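You operate a simulated robot arm through the tools that you are given. There is no shell and no other tool. Be economical: measure what you need, move in short steps, check, and stop when the job is done.

You run a simulated robot arm. Do the job below in one go: nothing can be reset, and whatever is moved stays where it is left.

TASK
Test the DAWN brick, push it to the blue mark and lay the white pad on it.
Fine: in that order; tester back where it stood.

Only the result counts: the job must be done as asked and must still hold three seconds after the hand-in. Knocking over, shifting, dropping, spilling or breaking anything else fails it.

THE ROBOT
A 7-joint arm with a two-finger parallel gripper, fixed in place. Base frame: the origin is at the foot of the arm, x ahead of it, y to its left, z up; the work surface is at about z = 820. Lengths are in mm, angles in rad, forces in N, time in s.
With the tool pointing down near the work surface it reaches from about 240 to 680 mm from the base axis. Its first joint turns from -1.152 to 1.152 rad. Payload 2.4 kg.
The TCP is the grasp point between the finger pads, 30 mm short of the fingertips. In the tool frame z runs along the fingers and y along their closing line. The gripper opens to 94 mm. The fingers are 28 mm wide and 10 mm thick; the gripper's body (50 by 96 mm) begins 55 mm behind the TCP.
Orientation is told as [roll, pitch, yaw] about the base's x, y, z axes, in that order, counted from this pose: with the fingers straight down and closing along the base's y, the tool's x points along the base's -x, its y along +y and its z along -z.

THE INTERFACE
- The arm moves only by the tool arm_command. Its argument "steps" is a list of rows, each a list of 7 numbers: the turn, a rotation vector about the tool's x, y, z in rad, then the shift along the tool's x, y, z in mm, then the opening, from 0 (shut) to 1 (fully open). In form: [[rx, ry, rz, dx, dy, dz, jaw], ...]. A call has 1 to 8 rows; each row shifts and turns the commanded pose from where the row before left it, along the tool's axes as they then stand. Each row takes 0.2 s and may step no farther than 50 mm and 0.15 rad from the row before; otherwise, or with a gripper value out of range, the whole call is refused. Where a pose cannot be reached the arm comes as near as it can. A force on the tool above 90 N (or 10 N above the force at the start of the call, whichever is more), or a blocked arm, ends the call early, and 0.2 s more pass. The fingers move at their own pace (about 153 mm/s each) and stop on an object; they squeeze with about 36 N. The grip force told is the motor's: it shows also when the fingers shut on nothing. Time passes only in rows, and 0.2 s behind the last, so rows that do not move let the fingers close. The reply holds the time, the measured pose of the TCP, the force on the tool along the base axes, the opening and the grip force, in the units named above and with some noise.
- Cameras (640 x 400 px; columns grow to the right, rows downward): "scene" is fixed at [39.8, 472.6, 1453.1]; the picture's right is [-0.73, -0.68, 0.00], its down [-0.33, 0.35, -0.87] and it looks along [0.60, -0.64, -0.49] (base axes); focal length 336 px, centre (320, 200). "wrist" rides on the gripper at [-37, 0, -58] in the tool frame; the picture's right is [0.00, -1.00, 0.00], its down [0.97, 0.00, -0.24] and it looks along [0.24, 0.00, 0.97] (tool axes); focal length 218 px, centre (320, 200).
- capture(camera): a new picture of that camera. No time passes.
- measure_at(camera, pixels): for up to 12 pixels [column, row] of the newest picture of that camera ("zoom" is the newest enlarged one), the place [x, y, z] in the base frame of the surface seen there, good to about 3 mm. No time passes.
- inspect(camera, box): a new picture of the part [left, top, right, bottom] of that camera's present view, enlarged. No time passes.
- sign_off(): hands the job in; it is judged then, once.

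Go step by step. Measure first, check grasps and placings, and put right what went wrong. The budget is 80 turns and 38 pictures, counting those below and the enlarged ones. Unless the task says otherwise, let go and move clear before handing in, and close with one line.

The tools are called after "Request:" as a command line: name --pt "numbers of a row" for each row, then --argument value for the rest, lists and objects as JSON in quotes. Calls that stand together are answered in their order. arm_command: Moves the arm, as the interface text tells. Its arguments: {"type":"object","properties":{"steps":{"type":"array","items":{"type":"array","items":{"type":"number"}}}},"required":["steps"]} The other tools are called the same way: capture (camera) takes a picture; measure_at (camera, pixels) gives the place of the surface under pixels of a picture; inspect (camera, box) takes an enlarged picture of a part of a camera's view; sign_off () hands the job in.

At the start:

```text
clock: 0.0
position: [432.7, -4.4, 1196.0]
tool_rot: [0.0, 0.0, -0.001]
force: [0.2, 0.3, -0.3]
opening: 94.3
finger_force: 0.0
```

scene: 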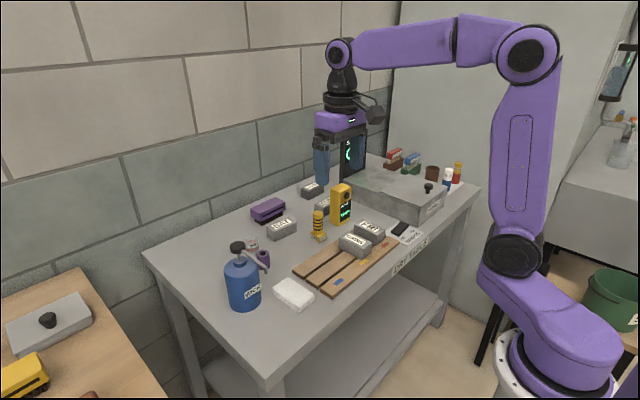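
wrist: 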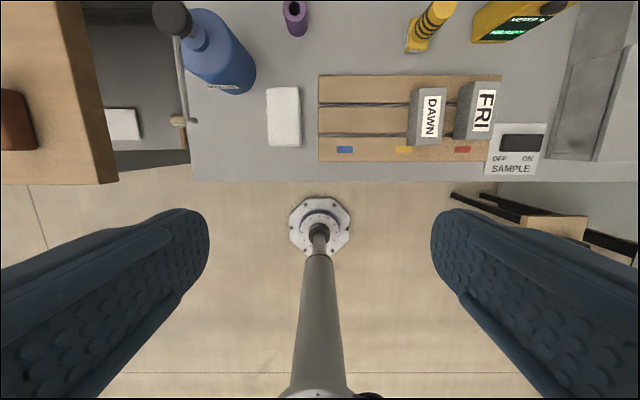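

The first pictures show the DAWN brick at wrist (428,115), a wooden board with blue, yellow and red marks, a white pad at (283,117), and a yellow device with a screen. I'll look closer at these.

Request:
inspect --camera "scene" --box '[220, 140, 480, 320]'

Request:
inspect --camera "wrist" --box '[240, 0, 640, 200]'

Request:
inspect --camera "scene" --box '[280, 170, 420, 290]'

```text
2.22 times, centred on (350, 230) of scene
```

zoom: 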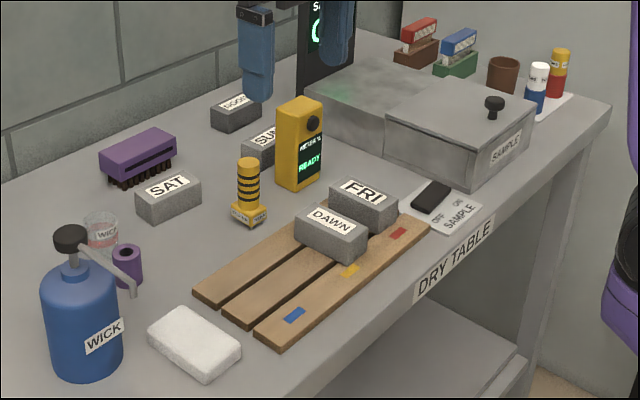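

```text
1.60 times, centred on (440, 100) of wrist
```

zoom: 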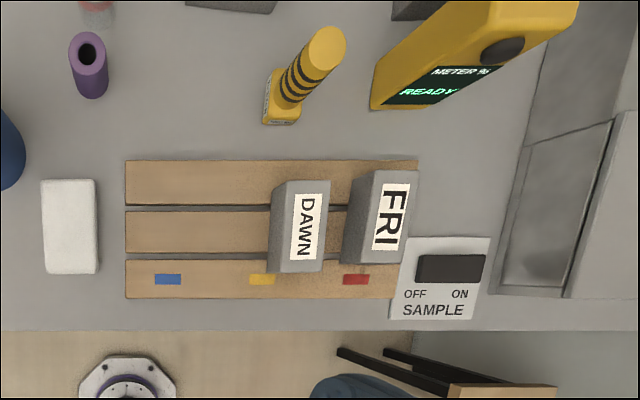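

```text
3.33 times, centred on (350, 230) of scene
```

zoom: 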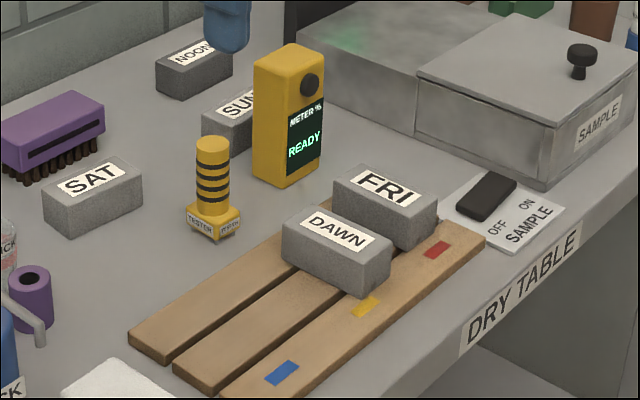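

The small banded yellow piece carries a label "TESTER …" and the meter reads "READY". I'll read the tester's label and locate the relevant surfaces.

Request:
inspect --camera "scene" --box '[300, 205, 340, 245]'

Request:
measure_at --camera "wrist" --pixels '[[345, 150], [404, 150], [463, 150], [412, 92], [445, 92], [413, 143], [440, 143], [283, 117], [268, 90], [299, 145], [440, 12], [417, 45]]'

Request:
measure_at --camera "scene" --pixels '[[318, 213], [318, 225], [319, 236], [353, 241], [369, 228], [340, 190], [293, 293], [262, 255], [301, 262], [330, 285], [382, 240], [365, 255]]'

```text
10.00 times, centred on (320, 225) of scene
```

zoom: 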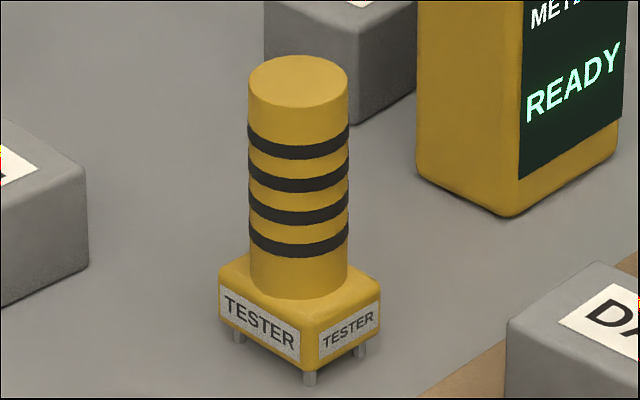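

```text
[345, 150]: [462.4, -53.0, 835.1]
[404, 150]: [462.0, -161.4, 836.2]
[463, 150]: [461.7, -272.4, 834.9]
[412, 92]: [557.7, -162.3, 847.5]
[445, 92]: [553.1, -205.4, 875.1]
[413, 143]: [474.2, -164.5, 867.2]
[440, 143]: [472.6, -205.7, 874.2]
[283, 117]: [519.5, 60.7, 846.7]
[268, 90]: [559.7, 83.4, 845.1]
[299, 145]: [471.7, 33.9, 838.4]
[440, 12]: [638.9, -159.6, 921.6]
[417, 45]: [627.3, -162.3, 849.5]
```

```text
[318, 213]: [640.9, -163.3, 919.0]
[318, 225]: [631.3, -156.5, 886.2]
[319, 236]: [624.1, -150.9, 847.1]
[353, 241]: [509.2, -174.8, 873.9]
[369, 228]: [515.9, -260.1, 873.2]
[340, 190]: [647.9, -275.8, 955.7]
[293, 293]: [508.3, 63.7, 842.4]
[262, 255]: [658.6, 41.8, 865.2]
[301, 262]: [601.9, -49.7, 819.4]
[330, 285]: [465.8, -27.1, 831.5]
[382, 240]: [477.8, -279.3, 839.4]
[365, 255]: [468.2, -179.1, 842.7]
```

The tester is a pinned probe at about (640,-162), the top of DAWN is at z≈875 around (515,-186), and the blue mark is at y≈-53. I'll move over DAWN for a closer look at gaps.

Request:
arm_command --pt "0 0 0 -9 -39 18 1" --pt "0 0 0 -9 -39 18 1" --pt "0 0 0 -9 -39 18 1" --pt "0 0 0 -9 -39 18 1" --pt "0 0 0 -9 -30 18 0.7"

Request:
capture --camera "wrist"

```text
clock: 1.2
position: [478.5, -189.1, 1106.6]
tool_rot: [0.0, 0.001, 0.0]
force: [0.0, -1.0, 0.3]
opening: 65.9
finger_force: 0.1
```

```text
31 pictures are left
```

wrist: 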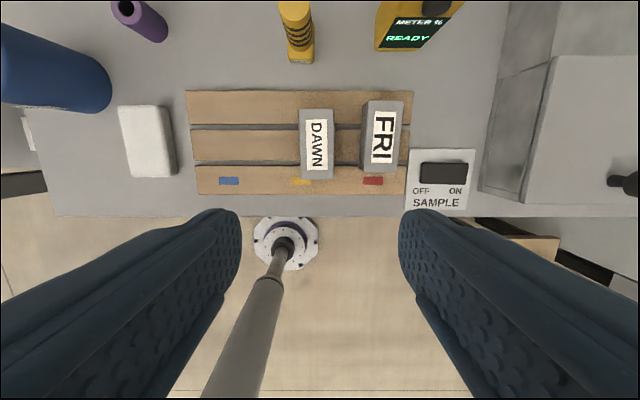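

The view now shows DAWN (316,145), FRI (383,138) and the gap between them around column 345. I'll enlarge and measure edges.

Request:
inspect --camera "wrist" --box '[200, 80, 420, 218]'

Request:
measure_at --camera "wrist" --pixels '[[299, 62], [297, 8], [378, 48], [384, 20], [415, 48], [420, 36], [312, 60], [289, 60], [229, 181], [220, 178], [238, 185], [160, 140]]'

```text
2.90 times, centred on (310, 149) of wrist
```

zoom: 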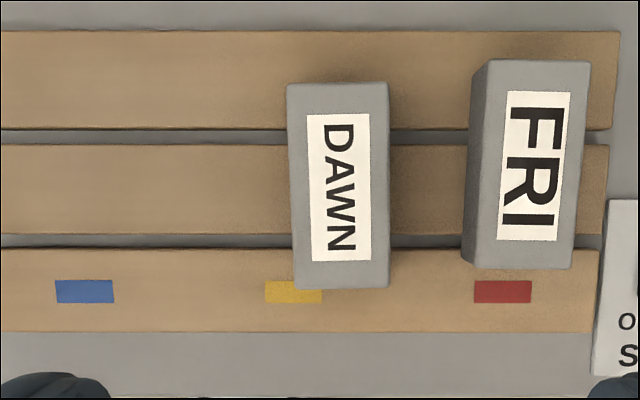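

```text
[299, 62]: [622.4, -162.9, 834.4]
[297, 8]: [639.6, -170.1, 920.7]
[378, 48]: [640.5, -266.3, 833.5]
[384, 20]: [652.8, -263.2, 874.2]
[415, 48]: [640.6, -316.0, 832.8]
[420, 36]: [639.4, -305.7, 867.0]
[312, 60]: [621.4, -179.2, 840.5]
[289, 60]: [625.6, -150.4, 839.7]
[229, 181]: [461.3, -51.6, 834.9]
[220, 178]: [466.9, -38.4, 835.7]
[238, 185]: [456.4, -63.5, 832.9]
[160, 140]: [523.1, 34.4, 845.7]
```

DAWN's top corners are at zoom (291,86),(386,84),(386,284),(297,286) and FRI's left face at (470,180). I'll measure those.

Request:
measure_at --camera "zoom" --pixels '[[291, 88], [384, 86], [386, 283], [299, 285], [292, 180], [386, 180], [494, 64], [479, 262], [486, 165], [570, 264], [340, 185], [467, 258]]'

Request:
measure_at --camera "wrist" --pixels '[[122, 108], [157, 106], [172, 174], [137, 176], [147, 140], [176, 168], [280, 15], [315, 15], [150, 190], [229, 130], [383, 138], [300, 200]]'

```text
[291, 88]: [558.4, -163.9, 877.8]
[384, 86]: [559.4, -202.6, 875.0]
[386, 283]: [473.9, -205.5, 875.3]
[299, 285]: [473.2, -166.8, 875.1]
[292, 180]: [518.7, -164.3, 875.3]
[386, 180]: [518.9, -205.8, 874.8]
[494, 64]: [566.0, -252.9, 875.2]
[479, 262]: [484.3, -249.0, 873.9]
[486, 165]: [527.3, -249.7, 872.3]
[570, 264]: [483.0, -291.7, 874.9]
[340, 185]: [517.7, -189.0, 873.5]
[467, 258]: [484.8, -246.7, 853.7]
```

```text
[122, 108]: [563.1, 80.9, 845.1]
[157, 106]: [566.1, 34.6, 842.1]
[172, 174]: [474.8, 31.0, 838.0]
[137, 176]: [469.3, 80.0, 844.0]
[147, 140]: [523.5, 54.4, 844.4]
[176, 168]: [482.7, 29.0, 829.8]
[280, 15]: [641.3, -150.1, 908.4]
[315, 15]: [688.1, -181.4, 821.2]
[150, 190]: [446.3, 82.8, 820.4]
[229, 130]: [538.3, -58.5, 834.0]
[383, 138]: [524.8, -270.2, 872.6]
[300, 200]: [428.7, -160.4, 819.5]
```

DAWN spans x 472–560, y -206…-164, with a 42 mm gap to FRI. Next I approach the tester to fix its axis precisely.

Request:
arm_command --pt "0 0 0 -36 6 20 0.7" --pt "0 0 0 -36 6 20 0.7" --pt "0 0 0 -36 6 20 0.7" --pt "0 0 0 -36 6 20 0.7"

Request:
capture --camera "wrist"

```text
clock: 2.2
position: [621.1, -164.2, 1025.6]
tool_rot: [0.001, -0.001, -0.001]
force: [0.1, 0.7, -0.2]
opening: 65.5
finger_force: 0.0
```

```text
29 pictures are left
```

wrist: 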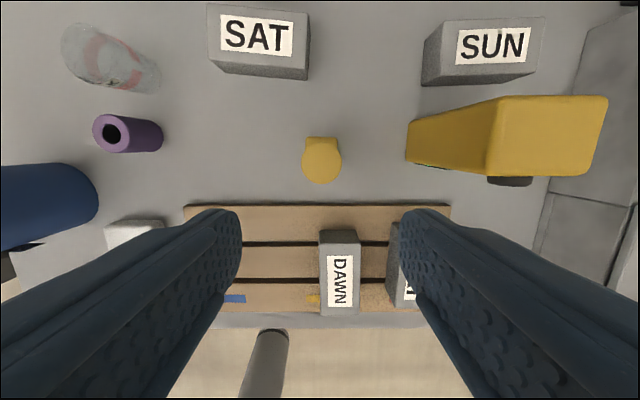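

The tester's top disc is centred at wrist (321,164), aligned with the gripper in y. I'll measure it to set x, plus the meter's near face.

Request:
measure_at --camera "wrist" --pixels '[[321, 164], [321, 182], [321, 148], [304, 164], [338, 164], [412, 140], [490, 140], [306, 140], [335, 140]]'

```text
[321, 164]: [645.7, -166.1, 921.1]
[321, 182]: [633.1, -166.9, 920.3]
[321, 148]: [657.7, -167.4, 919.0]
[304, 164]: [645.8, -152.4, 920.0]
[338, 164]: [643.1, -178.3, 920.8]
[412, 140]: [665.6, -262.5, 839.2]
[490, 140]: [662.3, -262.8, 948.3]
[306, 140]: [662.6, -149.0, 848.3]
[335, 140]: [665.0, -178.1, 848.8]
```

The tester's axis is at (645,-165.5), with its top at 920 and base shoulder at 848. I'll descend with the TCP to z≈889.

Request:
arm_command --pt "0 0 0 -23.5 -1.3 0 0.7" --pt "0 0 0 0 0 45 0.7" --pt "0 0 0 0 0 46 0.7" --pt "0 0 0 0 0 45 0.7" --pt "0 0 0 0 0 0 0.7"

Request:
capture --camera "wrist"

```text
clock: 3.4
position: [644.9, -166.2, 887.7]
tool_rot: [0.0, 0.0, 0.002]
force: [0.8, -1.2, -0.2]
opening: 66.0
finger_force: 0.1
```

```text
28 pictures are left
```

wrist: 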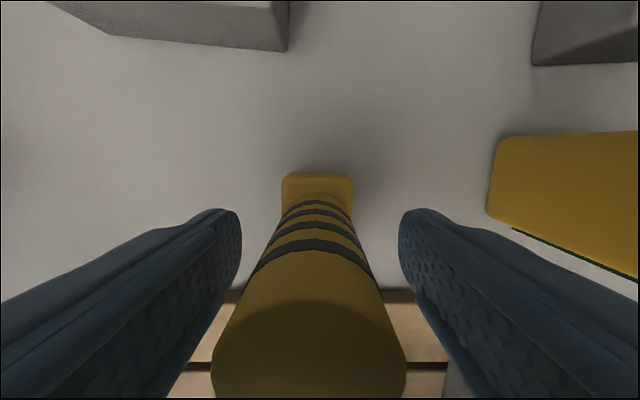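

The tester sits between the fingers about 1 mm towards +y (top disc centre column 309 vs 320). I'll nudge +1 and close.

Request:
arm_command --pt "0 0 0 0 1 0 0.5" --pt "0 0 0 0 0 0 0.38" --pt "0 0 0 0 0 0 0" --pt "0 0 0 0 0 0 0" --pt "0 0 0 0 0 0 0"

```text
clock: 4.6
position: [643.5, -164.6, 888.4]
tool_rot: [-0.002, 0.0, 0.001]
force: [0.1, 0.0, 0.7]
opening: 29.9
finger_force: 36.0
```

The grip holds at 30 mm. Lift 85 mm and carry over DAWN's centre (517,-185).

Request:
arm_command --pt "0 0 0 0 0 -20 0" --pt "0 0 0 0 0 -30 0" --pt "0 0 0 0 0 -35 0" --pt "0 0 0 40 -7 0 0" --pt "0 0 0 44 -7 0 0" --pt "0 0 0 43.5 -6 0 0" --pt "0 0 0 0 0 15 0" --pt "0 0 0 0 0 5 0"

Request:
inspect --camera "scene" --box '[290, 160, 430, 280]'

```text
clock: 6.4
position: [517.3, -184.8, 954.6]
tool_rot: [0.001, 0.0, 0.0]
force: [-0.6, -0.2, -2.0]
opening: 30.2
finger_force: 36.1
```

```text
3.33 times, centred on (360, 220) of scene
```

zoom: 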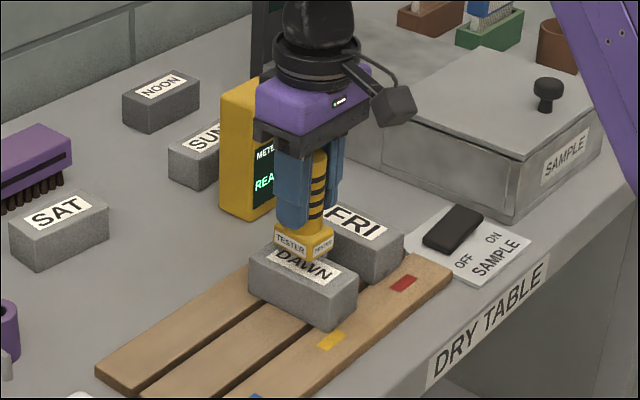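

The tester hovers about 11 mm above DAWN. I'll lower it in small steps and watch the force.

Request:
arm_command --pt "0 0 0 0 0 5 0" --pt "0 0 0 0 0 3 0" --pt "0 0 0 0 0 1.5 0" --pt "0 0 0 0 0 0 0"

```text
clock: 7.4
position: [516.9, -185.7, 945.0]
tool_rot: [0.0, 0.0, 0.0]
force: [0.6, 1.1, -1.5]
opening: 30.0
finger_force: 36.2
```

Request:
arm_command --pt "0 0 0 0 0 1 0" --pt "0 0 0 0 0 1 0" --pt "0 0 0 0 0 0 0"

Request:
inspect --camera "scene" --box '[310, 180, 390, 260]'

```text
clock: 8.2
position: [516.4, -187.1, 943.8]
tool_rot: [0.001, -0.002, -0.001]
force: [-1.6, 1.5, 10.1]
opening: 30.5
finger_force: 35.7
```

```text
5.00 times, centred on (350, 220) of scene
```

zoom: 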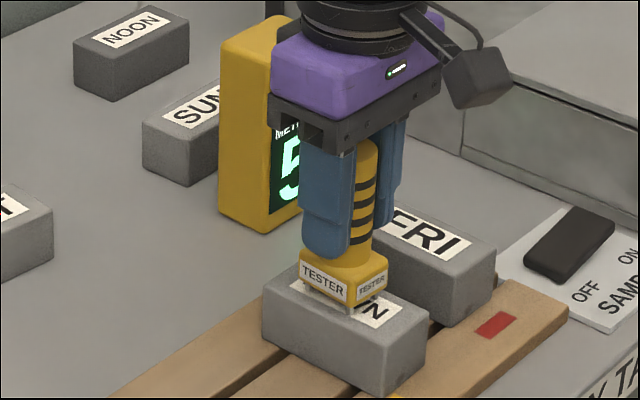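

Contact at about 10 N, and the meter now shows a number starting with 5. I'll hold for a moment so the reading settles, then look from the wrist.

Request:
arm_command --pt "0 0 0 0 0 0 0" --pt "0 0 0 0 0 0 0" --pt "0 0 0 0 0 0 0" --pt "0 0 0 0 0 0 0" --pt "0 0 0 0 0 0 0" --pt "0 0 0 0 0 0 0"

Request:
inspect --camera "scene" --box '[320, 180, 380, 230]'

```text
clock: 9.6
position: [517.1, -186.0, 942.6]
tool_rot: [0.0, -0.002, 0.001]
force: [2.8, 1.4, 7.3]
opening: 30.1
finger_force: 35.9
```

```text
8.00 times, centred on (350, 205) of scene
```

zoom: 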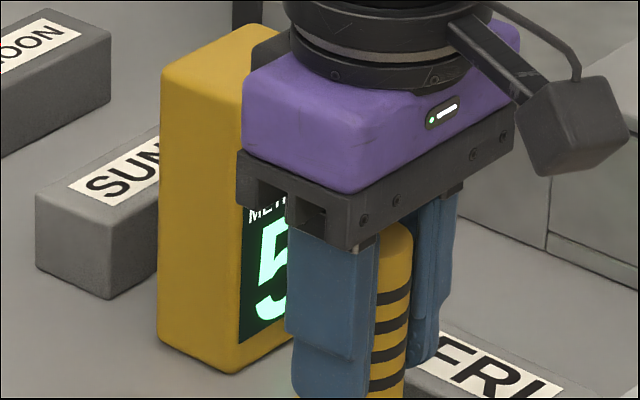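

The reading is steady. I'll lift the tester and retrace the path back above its original spot.

Request:
arm_command --pt "0 0 0 0 0 -6.5 0" --pt "0 0 0 0 0 -25 0" --pt "0 0 0 -43.5 6 0 0" --pt "0 0 0 -44 7 0 0" --pt "0 0 0 -40 7 0 0" --pt "0 0 0 0 0 35 0" --pt "0 0 0 0 0 30 0" --pt "0 0 0 0 0 12 0"

Request:
inspect --camera "scene" --box '[290, 160, 430, 280]'

```text
clock: 11.4
position: [647.1, -166.1, 897.7]
tool_rot: [-0.001, 0.001, -0.001]
force: [0.5, -0.2, -1.4]
opening: 30.2
finger_force: 36.3
```

```text
3.33 times, centred on (360, 220) of scene
```

zoom: 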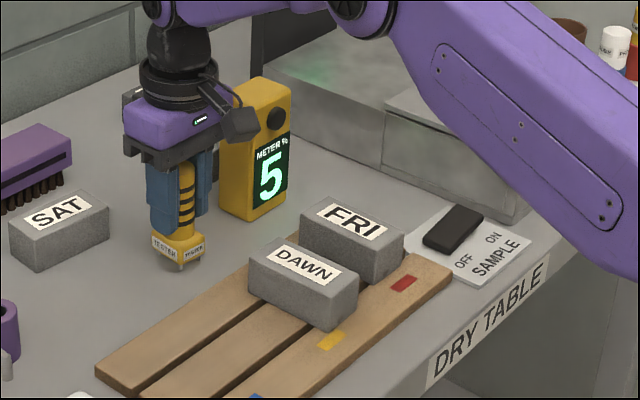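

The meter keeps "5" as DAWN's reading, and the tester is 8 mm above its spot. I'll lower it gently.

Request:
arm_command --pt "0 0 0 0 0 4 0" --pt "0 0 0 0 0 2.5 0" --pt "0 0 0 0 0 1 0" --pt "0 0 0 0 0 0 0"

```text
clock: 12.4
position: [645.9, -164.9, 890.6]
tool_rot: [-0.002, 0.0, 0.0]
force: [-1.0, 1.1, 0.3]
opening: 29.8
finger_force: 36.0
```

Almost down, with force near zero. Lower another millimetre or so.

Request:
arm_command --pt "0 0 0 0 0 0.7 0" --pt "0 0 0 0 0 0.5 0" --pt "0 0 0 0 0 0 0"

Request:
inspect --camera "scene" --box '[300, 205, 340, 245]'

```text
clock: 13.2
position: [646.8, -165.6, 889.2]
tool_rot: [0.001, -0.001, 0.0]
force: [-3.1, 2.1, 12.0]
opening: 30.2
finger_force: 36.0
```

```text
10.00 times, centred on (320, 225) of scene
```

zoom: 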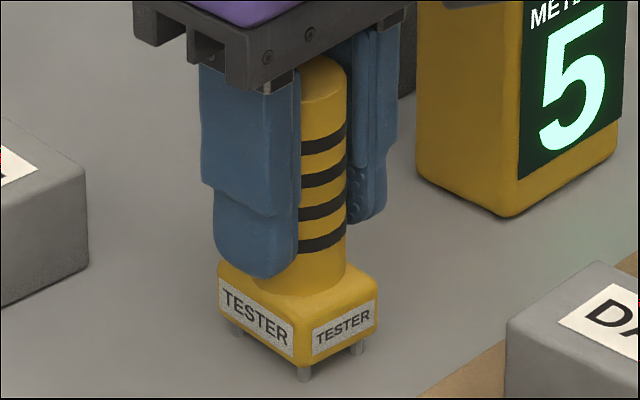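

The tester touches down (12 N), but versus the first picture its front pin is at (304,372) instead of (310,378), so it stands about 2 mm too far in +x. I'll lift slightly, correct and set down.

Request:
arm_command --pt "0 0 0 0 0 -3 0" --pt "0 0 0 2 0 0 0" --pt "0 0 0 0 0 2 0" --pt "0 0 0 0 0 0.8 0" --pt "0 0 0 0 0 0 0"

Request:
inspect --camera "scene" --box '[300, 205, 340, 245]'

```text
clock: 14.4
position: [643.8, -166.6, 890.2]
tool_rot: [-0.001, -0.001, -0.001]
force: [-0.7, 0.2, 6.8]
opening: 29.8
finger_force: 36.1
```

```text
10.00 times, centred on (320, 225) of scene
```

zoom: 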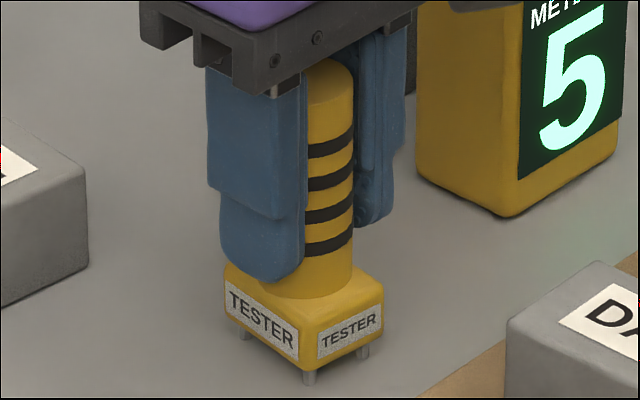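

The front pin is back at (310,377), matching the start. I'll release and rise.

Request:
arm_command --pt "0 0 0 0 0 0 0.4" --pt "0 0 0 0 0 0 0.6" --pt "0 0 0 0 0 0 0.7" --pt "0 0 0 0 0 -30 0.7" --pt "0 0 0 0 0 -45 0.7" --pt "0 0 0 0 0 -45 0.7"

Request:
inspect --camera "scene" --box '[300, 205, 340, 245]'

Request:
capture --camera "wrist"

```text
clock: 15.8
position: [643.2, -165.0, 1009.9]
tool_rot: [-0.001, -0.001, 0.0]
force: [0.0, 0.2, 0.1]
opening: 65.7
finger_force: 0.1
```

```text
10.00 times, centred on (320, 225) of scene
```

zoom: 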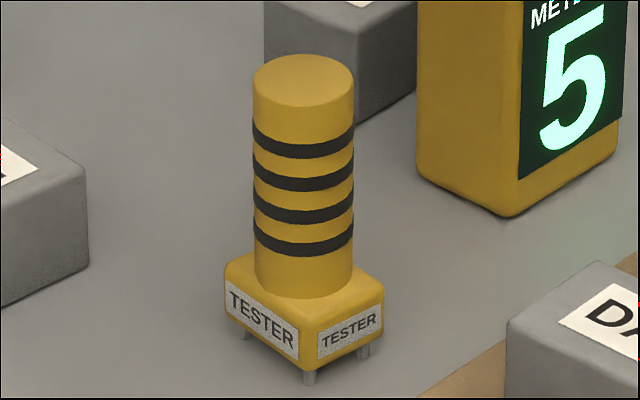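

```text
20 pictures are left
```

wrist: 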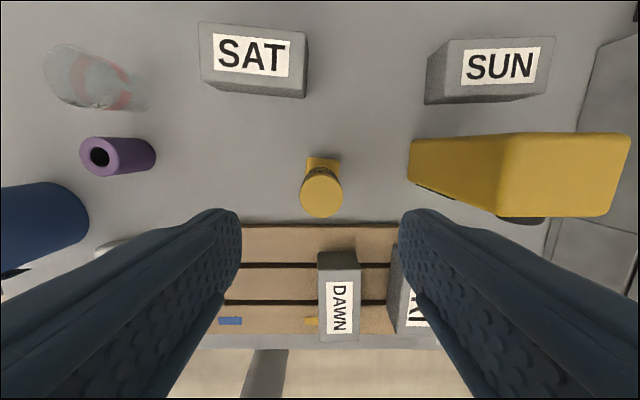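

The tester stands within about 1.5 mm of its start. Next I go to the gap between DAWN and FRI with closed fingers, hovering high first.

Request:
arm_command --pt "0 0 0 32 -15.5 0 0" --pt "0 0 0 32 -15.5 0 0" --pt "0 0 0 32 -15.5 0 0" --pt "0 0 0 30.5 -15.5 0 0" --pt "0 0 0 0 0 40 0" --pt "0 0 0 0 0 40 0" --pt "0 0 0 0 0 0 0"

Request:
inspect --camera "scene" --box '[320, 190, 420, 270]'

Request:
capture --camera "wrist"

```text
clock: 17.4
position: [515.2, -227.8, 927.4]
tool_rot: [-0.002, 0.001, 0.0]
force: [-0.1, -0.1, 0.9]
opening: 0.0
finger_force: 32.6
```

```text
5.00 times, centred on (370, 230) of scene
```

zoom: 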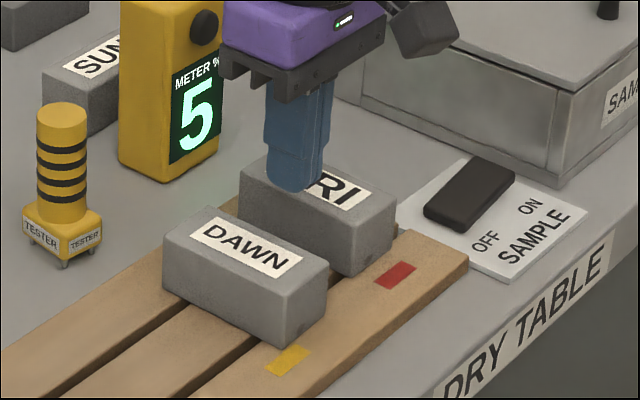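

```text
18 pictures are left
```

wrist: 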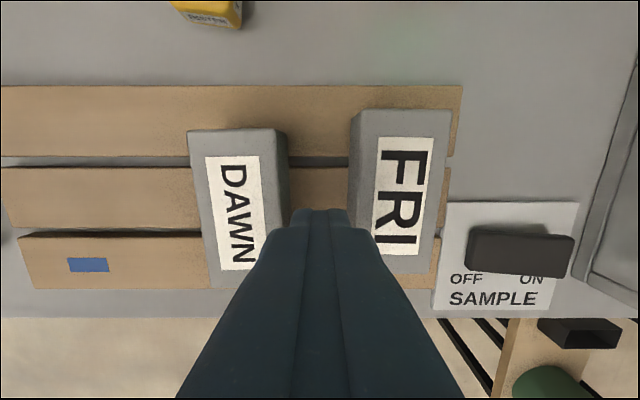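

The fingertips (292–350) line up with the gap. I'll descend to TCP z≈873 (tips ~843, board at 835).

Request:
arm_command --pt "0 0 0 0 0 20 0" --pt "0 0 0 0 0 20 0" --pt "0 0 0 0 0 15 0" --pt "0 0 0 0 0 0 0"

```text
clock: 18.4
position: [516.5, -227.5, 874.0]
tool_rot: [-0.002, -0.001, 0.0]
force: [0.0, -0.2, 0.4]
opening: 0.0
finger_force: 32.8
```

Clear in the gap. I'll push DAWN along +y gently.

Request:
arm_command --pt "0 0 0 0 5 0 0" --pt "0 0 0 0 5 0 0" --pt "0 0 0 0 8 0 0" --pt "0 0 0 0 10 0 0" --pt "0 0 0 0 10 0 0" --pt "0 0 0 0 10 0 0"

Request:
capture --camera "wrist"

```text
clock: 19.8
position: [515.7, -179.6, 874.4]
tool_rot: [0.002, 0.0, 0.001]
force: [0.5, -0.8, 0.5]
opening: 0.2
finger_force: 32.9
```

```text
17 pictures are left
```

wrist: 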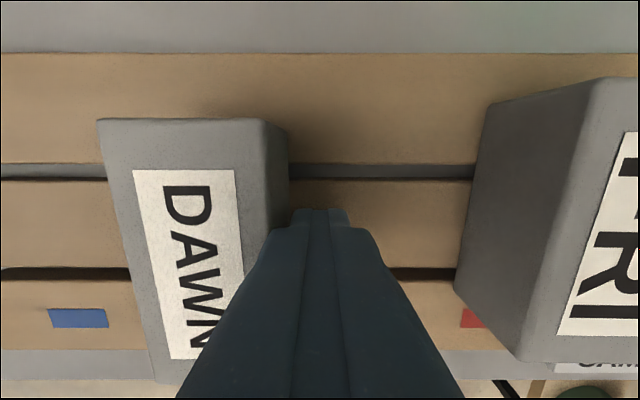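

DAWN moves straight (its front edge stays parallel to the planks). Continue pushing about 78 mm.

Request:
arm_command --pt "0 0 0 0 10 0 0" --pt "0 0 0 0 10 0 0" --pt "0 0 0 0 10 0 0" --pt "0 0 0 0 10 0 0" --pt "0 0 0 0 10 0 0" --pt "0 0 0 0 10 0 0" --pt "0 0 0 0 10 0 0" --pt "0 0 0 0 8 0 0"

Request:
inspect --camera "scene" --box '[270, 210, 400, 310]'

Request:
capture --camera "wrist"

```text
clock: 21.6
position: [517.6, -101.5, 874.3]
tool_rot: [0.001, 0.0, 0.0]
force: [0.5, -2.0, -0.5]
opening: 0.0
finger_force: 33.1
```

```text
4.00 times, centred on (335, 260) of scene
```

zoom: 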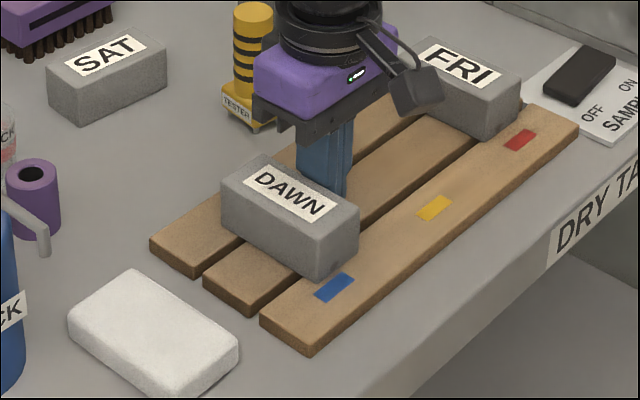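

```text
15 pictures are left
```

wrist: 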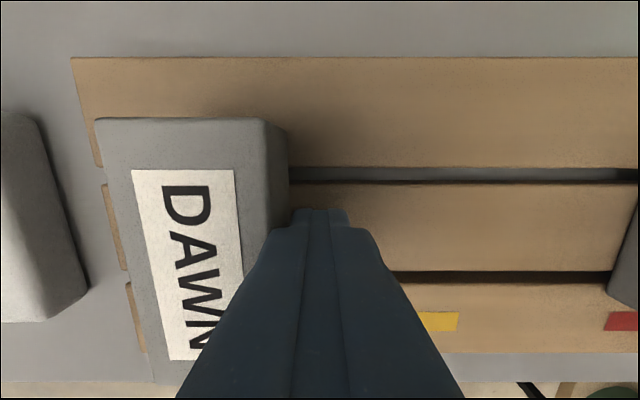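

DAWN is near; I'll measure its front face edges and the blue mark at zoom (334,288) for the remaining travel. The zoom picture is from the scene camera.

Request:
measure_at --camera "zoom" --pixels '[[334, 288], [320, 302], [316, 290], [352, 281], [340, 220], [313, 242], [356, 212], [224, 188], [262, 158], [435, 208], [318, 272], [320, 297]]'

Request:
measure_at --camera "wrist" --pixels '[[100, 124], [258, 124], [110, 200], [272, 160]]'

```text
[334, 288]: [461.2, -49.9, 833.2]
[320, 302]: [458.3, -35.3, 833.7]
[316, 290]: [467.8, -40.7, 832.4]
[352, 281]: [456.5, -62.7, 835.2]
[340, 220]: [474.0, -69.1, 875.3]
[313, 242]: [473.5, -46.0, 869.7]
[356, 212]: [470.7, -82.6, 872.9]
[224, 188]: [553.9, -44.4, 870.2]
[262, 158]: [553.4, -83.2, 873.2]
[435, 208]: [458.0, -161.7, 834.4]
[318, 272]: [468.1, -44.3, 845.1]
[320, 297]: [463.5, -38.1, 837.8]
```

```text
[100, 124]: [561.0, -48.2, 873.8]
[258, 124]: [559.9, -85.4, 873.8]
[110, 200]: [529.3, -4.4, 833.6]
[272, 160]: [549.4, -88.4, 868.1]
```

DAWN's centre is at y≈-67 and the blue mark at y≈-51. I'll push 13 mm more, then check.

Request:
arm_command --pt "0 0 0 0 5 0 0" --pt "0 0 0 0 5 0 0" --pt "0 0 0 0 3 0 0" --pt "0 0 0 0 0 0 0"

Request:
inspect --camera "scene" --box '[300, 240, 380, 300]'

```text
clock: 22.6
position: [516.7, -88.3, 875.0]
tool_rot: [-0.001, 0.001, -0.001]
force: [0.4, -1.9, 0.2]
opening: 0.0
finger_force: 32.7
```

```text
6.67 times, centred on (340, 270) of scene
```

zoom: 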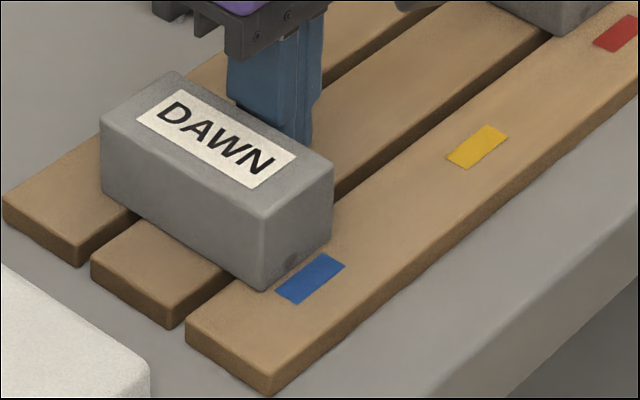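

The front bottom edge midpoint (297,265) versus the mark centre (310,279) leaves about 3 mm. Push 3 mm more, then back off and rise.

Request:
arm_command --pt "0 0 0 0 2 0 0" --pt "0 0 0 0 1 0 0" --pt "0 0 0 0 0 0 0" --pt "0 0 0 0 -12 0 0" --pt "0 0 0 0 0 -40 0" --pt "0 0 0 0 0 -45 0.4" --pt "0 0 0 0 0 -45 0.7"

Request:
inspect --camera "scene" --box '[270, 230, 380, 310]'

Request:
capture --camera "wrist"

```text
clock: 24.2
position: [516.0, -97.8, 1003.3]
tool_rot: [-0.001, 0.002, 0.001]
force: [-0.1, 0.0, 1.1]
opening: 65.8
finger_force: 0.1
```

```text
5.00 times, centred on (325, 270) of scene
```

zoom: 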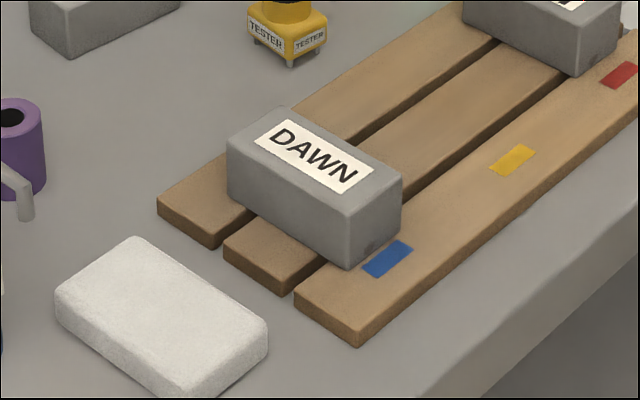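

```text
12 pictures are left
```

wrist: 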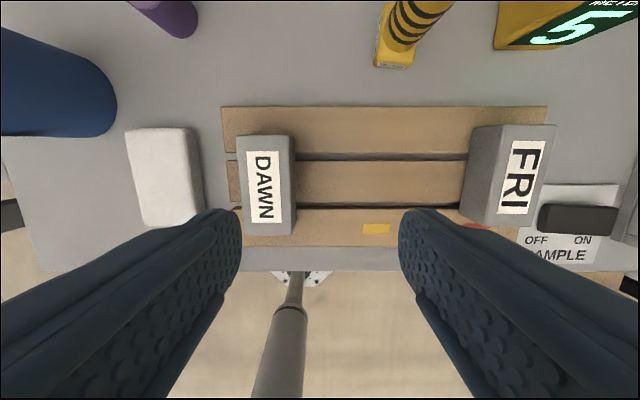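

DAWN's front edge midpoint now lines up with the blue mark within ~1 mm. Measure DAWN's top and the pad for grasping.

Request:
measure_at --camera "wrist" --pixels '[[239, 140], [287, 140], [250, 230], [292, 230], [240, 185], [290, 185], [128, 134], [184, 130], [200, 210], [146, 222], [160, 178], [135, 178]]'

Request:
measure_at --camera "zoom" --pixels '[[135, 240], [58, 292], [190, 380], [264, 322], [160, 310], [387, 258]]'

```text
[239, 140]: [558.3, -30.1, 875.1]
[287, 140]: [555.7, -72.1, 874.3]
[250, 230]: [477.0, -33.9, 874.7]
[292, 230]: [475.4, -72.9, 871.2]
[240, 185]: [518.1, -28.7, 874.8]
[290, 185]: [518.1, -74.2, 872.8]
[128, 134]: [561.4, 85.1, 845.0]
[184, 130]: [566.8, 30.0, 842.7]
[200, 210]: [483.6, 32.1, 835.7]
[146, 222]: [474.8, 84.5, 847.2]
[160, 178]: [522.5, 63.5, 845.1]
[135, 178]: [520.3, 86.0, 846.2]
```

```text
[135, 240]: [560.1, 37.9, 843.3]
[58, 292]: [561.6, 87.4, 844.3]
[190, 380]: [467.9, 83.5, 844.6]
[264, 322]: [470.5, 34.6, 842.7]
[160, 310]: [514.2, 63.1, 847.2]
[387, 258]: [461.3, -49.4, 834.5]
```

DAWN is centred at (516.5,-51.5). The pad spans x 468–567, y 30–87, z 820–845. Before descending, I check the bottle's position and height near the pad.

Request:
measure_at --camera "wrist" --pixels '[[112, 100], [100, 130], [60, 80], [20, 100], [175, 30]]'

Request:
measure_at --camera "scene" --pixels '[[238, 246], [258, 254], [272, 268], [245, 300], [228, 290], [260, 285]]'

```text
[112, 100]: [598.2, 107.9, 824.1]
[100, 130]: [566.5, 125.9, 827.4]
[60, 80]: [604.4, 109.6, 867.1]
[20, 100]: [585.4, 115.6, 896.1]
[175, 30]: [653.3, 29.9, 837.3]
```

```text
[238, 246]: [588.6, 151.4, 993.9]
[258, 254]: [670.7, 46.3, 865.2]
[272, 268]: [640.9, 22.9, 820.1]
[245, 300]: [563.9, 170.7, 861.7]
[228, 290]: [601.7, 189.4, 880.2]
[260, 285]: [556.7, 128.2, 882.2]
```

The bottle stands near (600,150), and its spout may reach toward the pad. I'll enlarge it from the scene camera.

Request:
inspect --camera "scene" --box '[215, 230, 325, 320]'

```text
4.44 times, centred on (270, 275) of scene
```

zoom: 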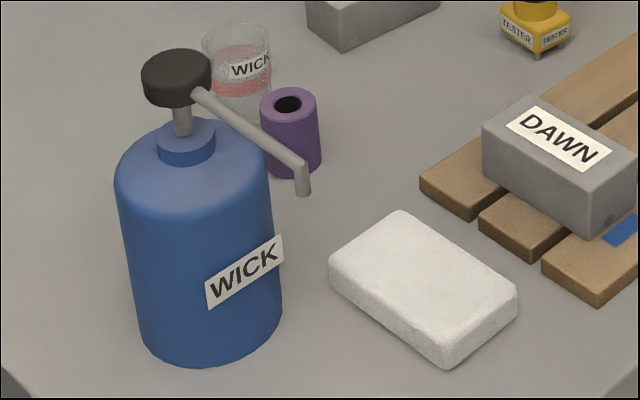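

Request:
measure_at --camera "zoom" --pixels '[[177, 60], [177, 85], [250, 125], [295, 165], [303, 175], [304, 192], [270, 240], [210, 355], [140, 300], [280, 290], [210, 95]]'

```text
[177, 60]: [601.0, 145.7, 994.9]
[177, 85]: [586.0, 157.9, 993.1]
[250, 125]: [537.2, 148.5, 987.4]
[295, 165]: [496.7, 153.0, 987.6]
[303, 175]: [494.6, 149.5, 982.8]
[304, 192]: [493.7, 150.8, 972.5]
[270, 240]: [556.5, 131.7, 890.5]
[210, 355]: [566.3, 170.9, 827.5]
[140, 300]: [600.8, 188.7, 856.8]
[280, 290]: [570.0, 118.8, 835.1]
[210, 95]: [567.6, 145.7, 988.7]
```

The spout lies along y≈150 at z 970–990, and the bottle body starts at y≈105, x≥556. The gripper at (518,58.5) with a 75 mm opening clears both, so I move above the pad.

Request:
arm_command --pt "0 0 0 -0.5 39 0 0.8" --pt "0 0 0 -0.5 39 0 0.8" --pt "0 0 0 0 39 0 0.8" --pt "0 0 0 0 39.3 0 0.8" --pt "0 0 0 0 0 40 0.8" --pt "0 0 0 0 0 30 0.8" --pt "0 0 0 0 0 0 0.8"

Request:
capture --camera "wrist"

Request:
capture --camera "scene"

```text
clock: 25.8
position: [518.6, 59.7, 933.7]
tool_rot: [-0.001, 0.0, 0.001]
force: [-0.1, -0.1, 0.0]
opening: 75.5
finger_force: 0.0
```

```text
10 pictures are left
```

wrist: 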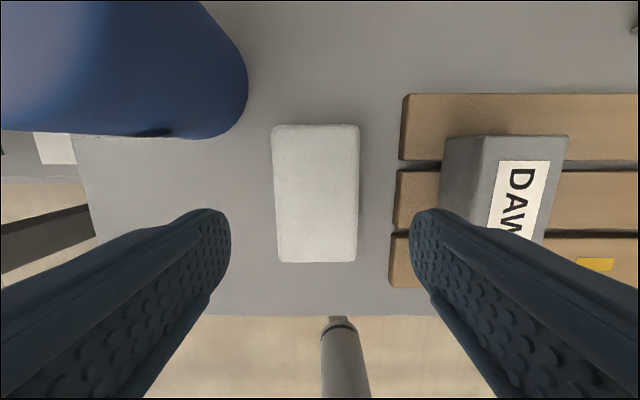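

```text
9 pictures are left
```

scene: 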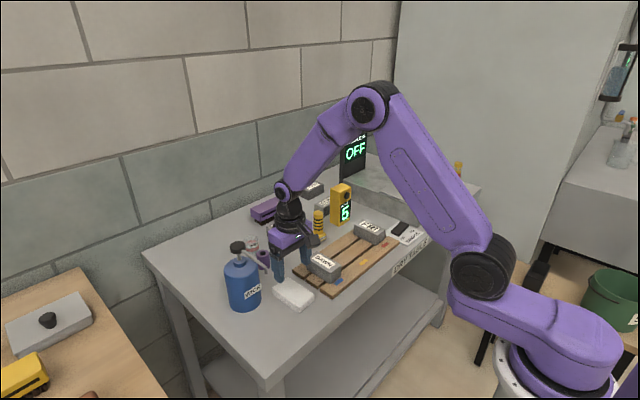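

The pad (columns 272–360) is nearly centred between the fingers, 1–2 mm towards +y. I'll nudge and descend to z≈857, then grip.

Request:
arm_command --pt "0 0 0 0 1.5 30 0.8" --pt "0 0 0 0 0 30 0.8" --pt "0 0 0 0 0 12 0.8" --pt "0 0 0 0 0 4 0.8" --pt "0 0 0 0 0 0 0.7" --pt "0 0 0 0 0 0 0.5" --pt "0 0 0 0 0 0 0.5"

Request:
capture --camera "wrist"

```text
clock: 27.4
position: [518.5, 60.8, 857.9]
tool_rot: [-0.001, 0.0, 0.0]
force: [0.7, -0.6, 0.0]
opening: 58.6
finger_force: 36.0
```

```text
8 pictures are left
```

wrist: 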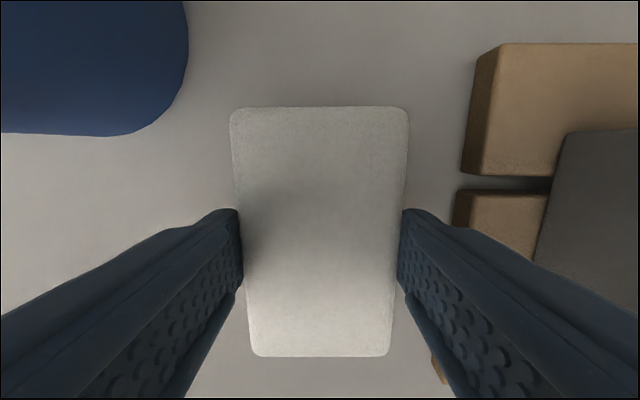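

Gripped at 58.6 mm wide with 36 N. Lift 85 mm and carry -112 mm in y over DAWN.

Request:
arm_command --pt "0 0 0 0 0 -20 0.4" --pt "0 0 0 0 0 -30 0.4" --pt "0 0 0 0 0 -35 0.4" --pt "0 0 0 0 -37 0 0.4" --pt "0 0 0 1 -38 0 0.4" --pt "0 0 0 0 -37 0 0.4" --pt "0 0 0 0 0 15 0.4" --pt "0 0 0 0 0 0 0.4"

Request:
inspect --camera "scene" --box '[260, 210, 380, 300]'

```text
clock: 29.2
position: [517.1, -52.4, 926.0]
tool_rot: [0.0, 0.001, 0.001]
force: [-0.4, -0.8, -0.5]
opening: 58.5
finger_force: 35.9
```

```text
4.44 times, centred on (320, 255) of scene
```

zoom: 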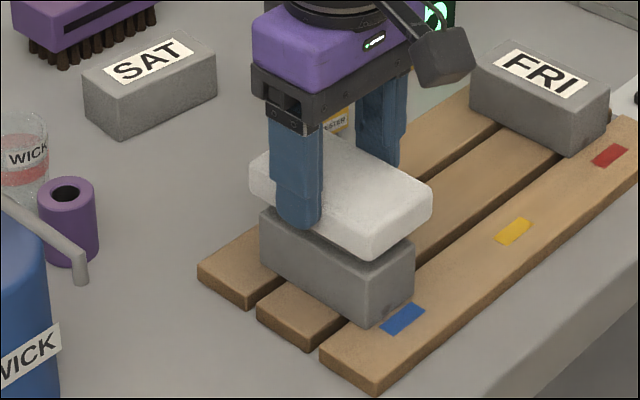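

The pad hovers squarely above DAWN, ~14 mm to go. Lower gently.

Request:
arm_command --pt "0 0 0 0 0 7 0.4" --pt "0 0 0 0 0 4 0.4" --pt "0 0 0 0 0 2 0.4" --pt "0 0 0 0 0 0 0.4"

```text
clock: 30.2
position: [516.7, -52.2, 914.7]
tool_rot: [-0.001, -0.001, -0.001]
force: [-0.8, -0.2, -0.2]
opening: 58.5
finger_force: 35.9
```

Request:
arm_command --pt "0 0 0 0 0 1 0.4" --pt "0 0 0 0 0 1 0.4" --pt "0 0 0 0 0 0 0.4"

```text
clock: 31.0
position: [518.6, -52.1, 912.9]
tool_rot: [0.0, 0.0, 0.001]
force: [0.0, -0.5, -0.7]
opening: 58.6
finger_force: 36.2
```

No contact yet (force about zero). Another small step down.

Request:
arm_command --pt "0 0 0 0 0 0.7 0.4" --pt "0 0 0 0 0 0.7 0.4" --pt "0 0 0 0 0 0 0.4"

Request:
inspect --camera "scene" --box '[290, 220, 360, 290]'

```text
clock: 31.8
position: [517.9, -53.0, 912.9]
tool_rot: [-0.002, -0.001, -0.001]
force: [-0.8, 0.2, 8.2]
opening: 58.6
finger_force: 35.4
```

```text
5.71 times, centred on (325, 255) of scene
```

zoom: 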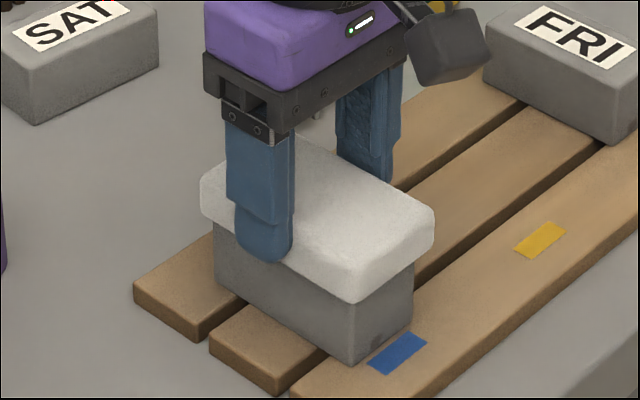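

The pad rests on DAWN (8 N contact). Release and rise straight up.

Request:
arm_command --pt "0 0 0 0 0 0 0.65" --pt "0 0 0 0 0 0 0.78" --pt "0 0 0 0 0 0 0.8" --pt "0 0 0 0 0 -25 0.8" --pt "0 0 0 0 0 -45 0.8" --pt "0 0 0 0 0 -45 0.8" --pt "0 0 0 10 0 -40 0.8" --pt "0 0 0 0 0 0 0.8"

Request:
inspect --camera "scene" --box '[220, 160, 440, 310]'

Request:
capture --camera "wrist"

```text
clock: 33.6
position: [507.5, -51.1, 1064.8]
tool_rot: [0.0, 0.0, 0.0]
force: [0.5, 0.0, 0.6]
opening: 75.4
finger_force: 0.0
```

```text
2.67 times, centred on (330, 235) of scene
```

zoom: 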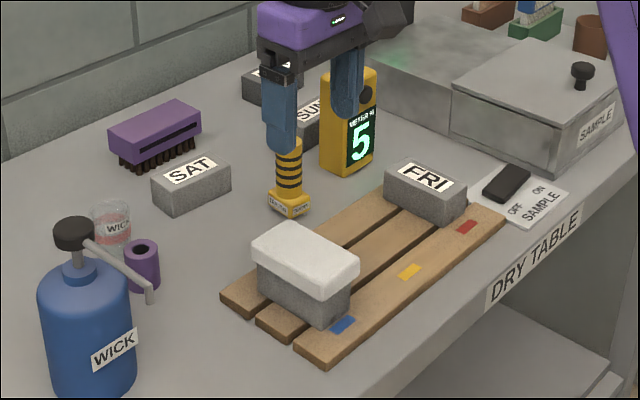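

```text
4 pictures are left
```

wrist: 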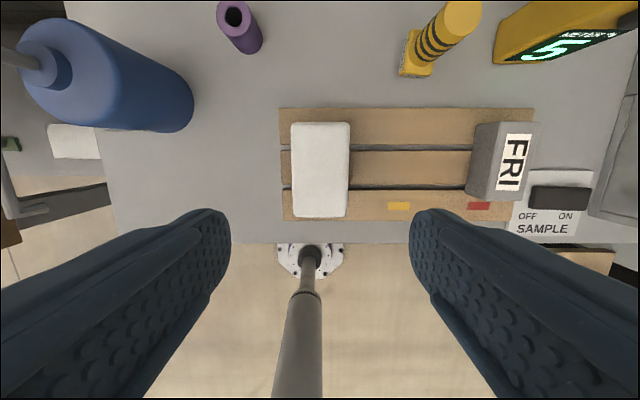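

The pad lies flat and centred on DAWN at the blue mark. The tester is back on its spot, nothing else has moved and the arm is clear, so I hand in.

Request:
sign_off

```text
The job is handed in.
```

The job is done and handed in: DAWN was tested (the meter read 5 %) and pushed to the blue mark, and the white pad is on top of it. The tester is back within about 1.5 mm of where it stood.
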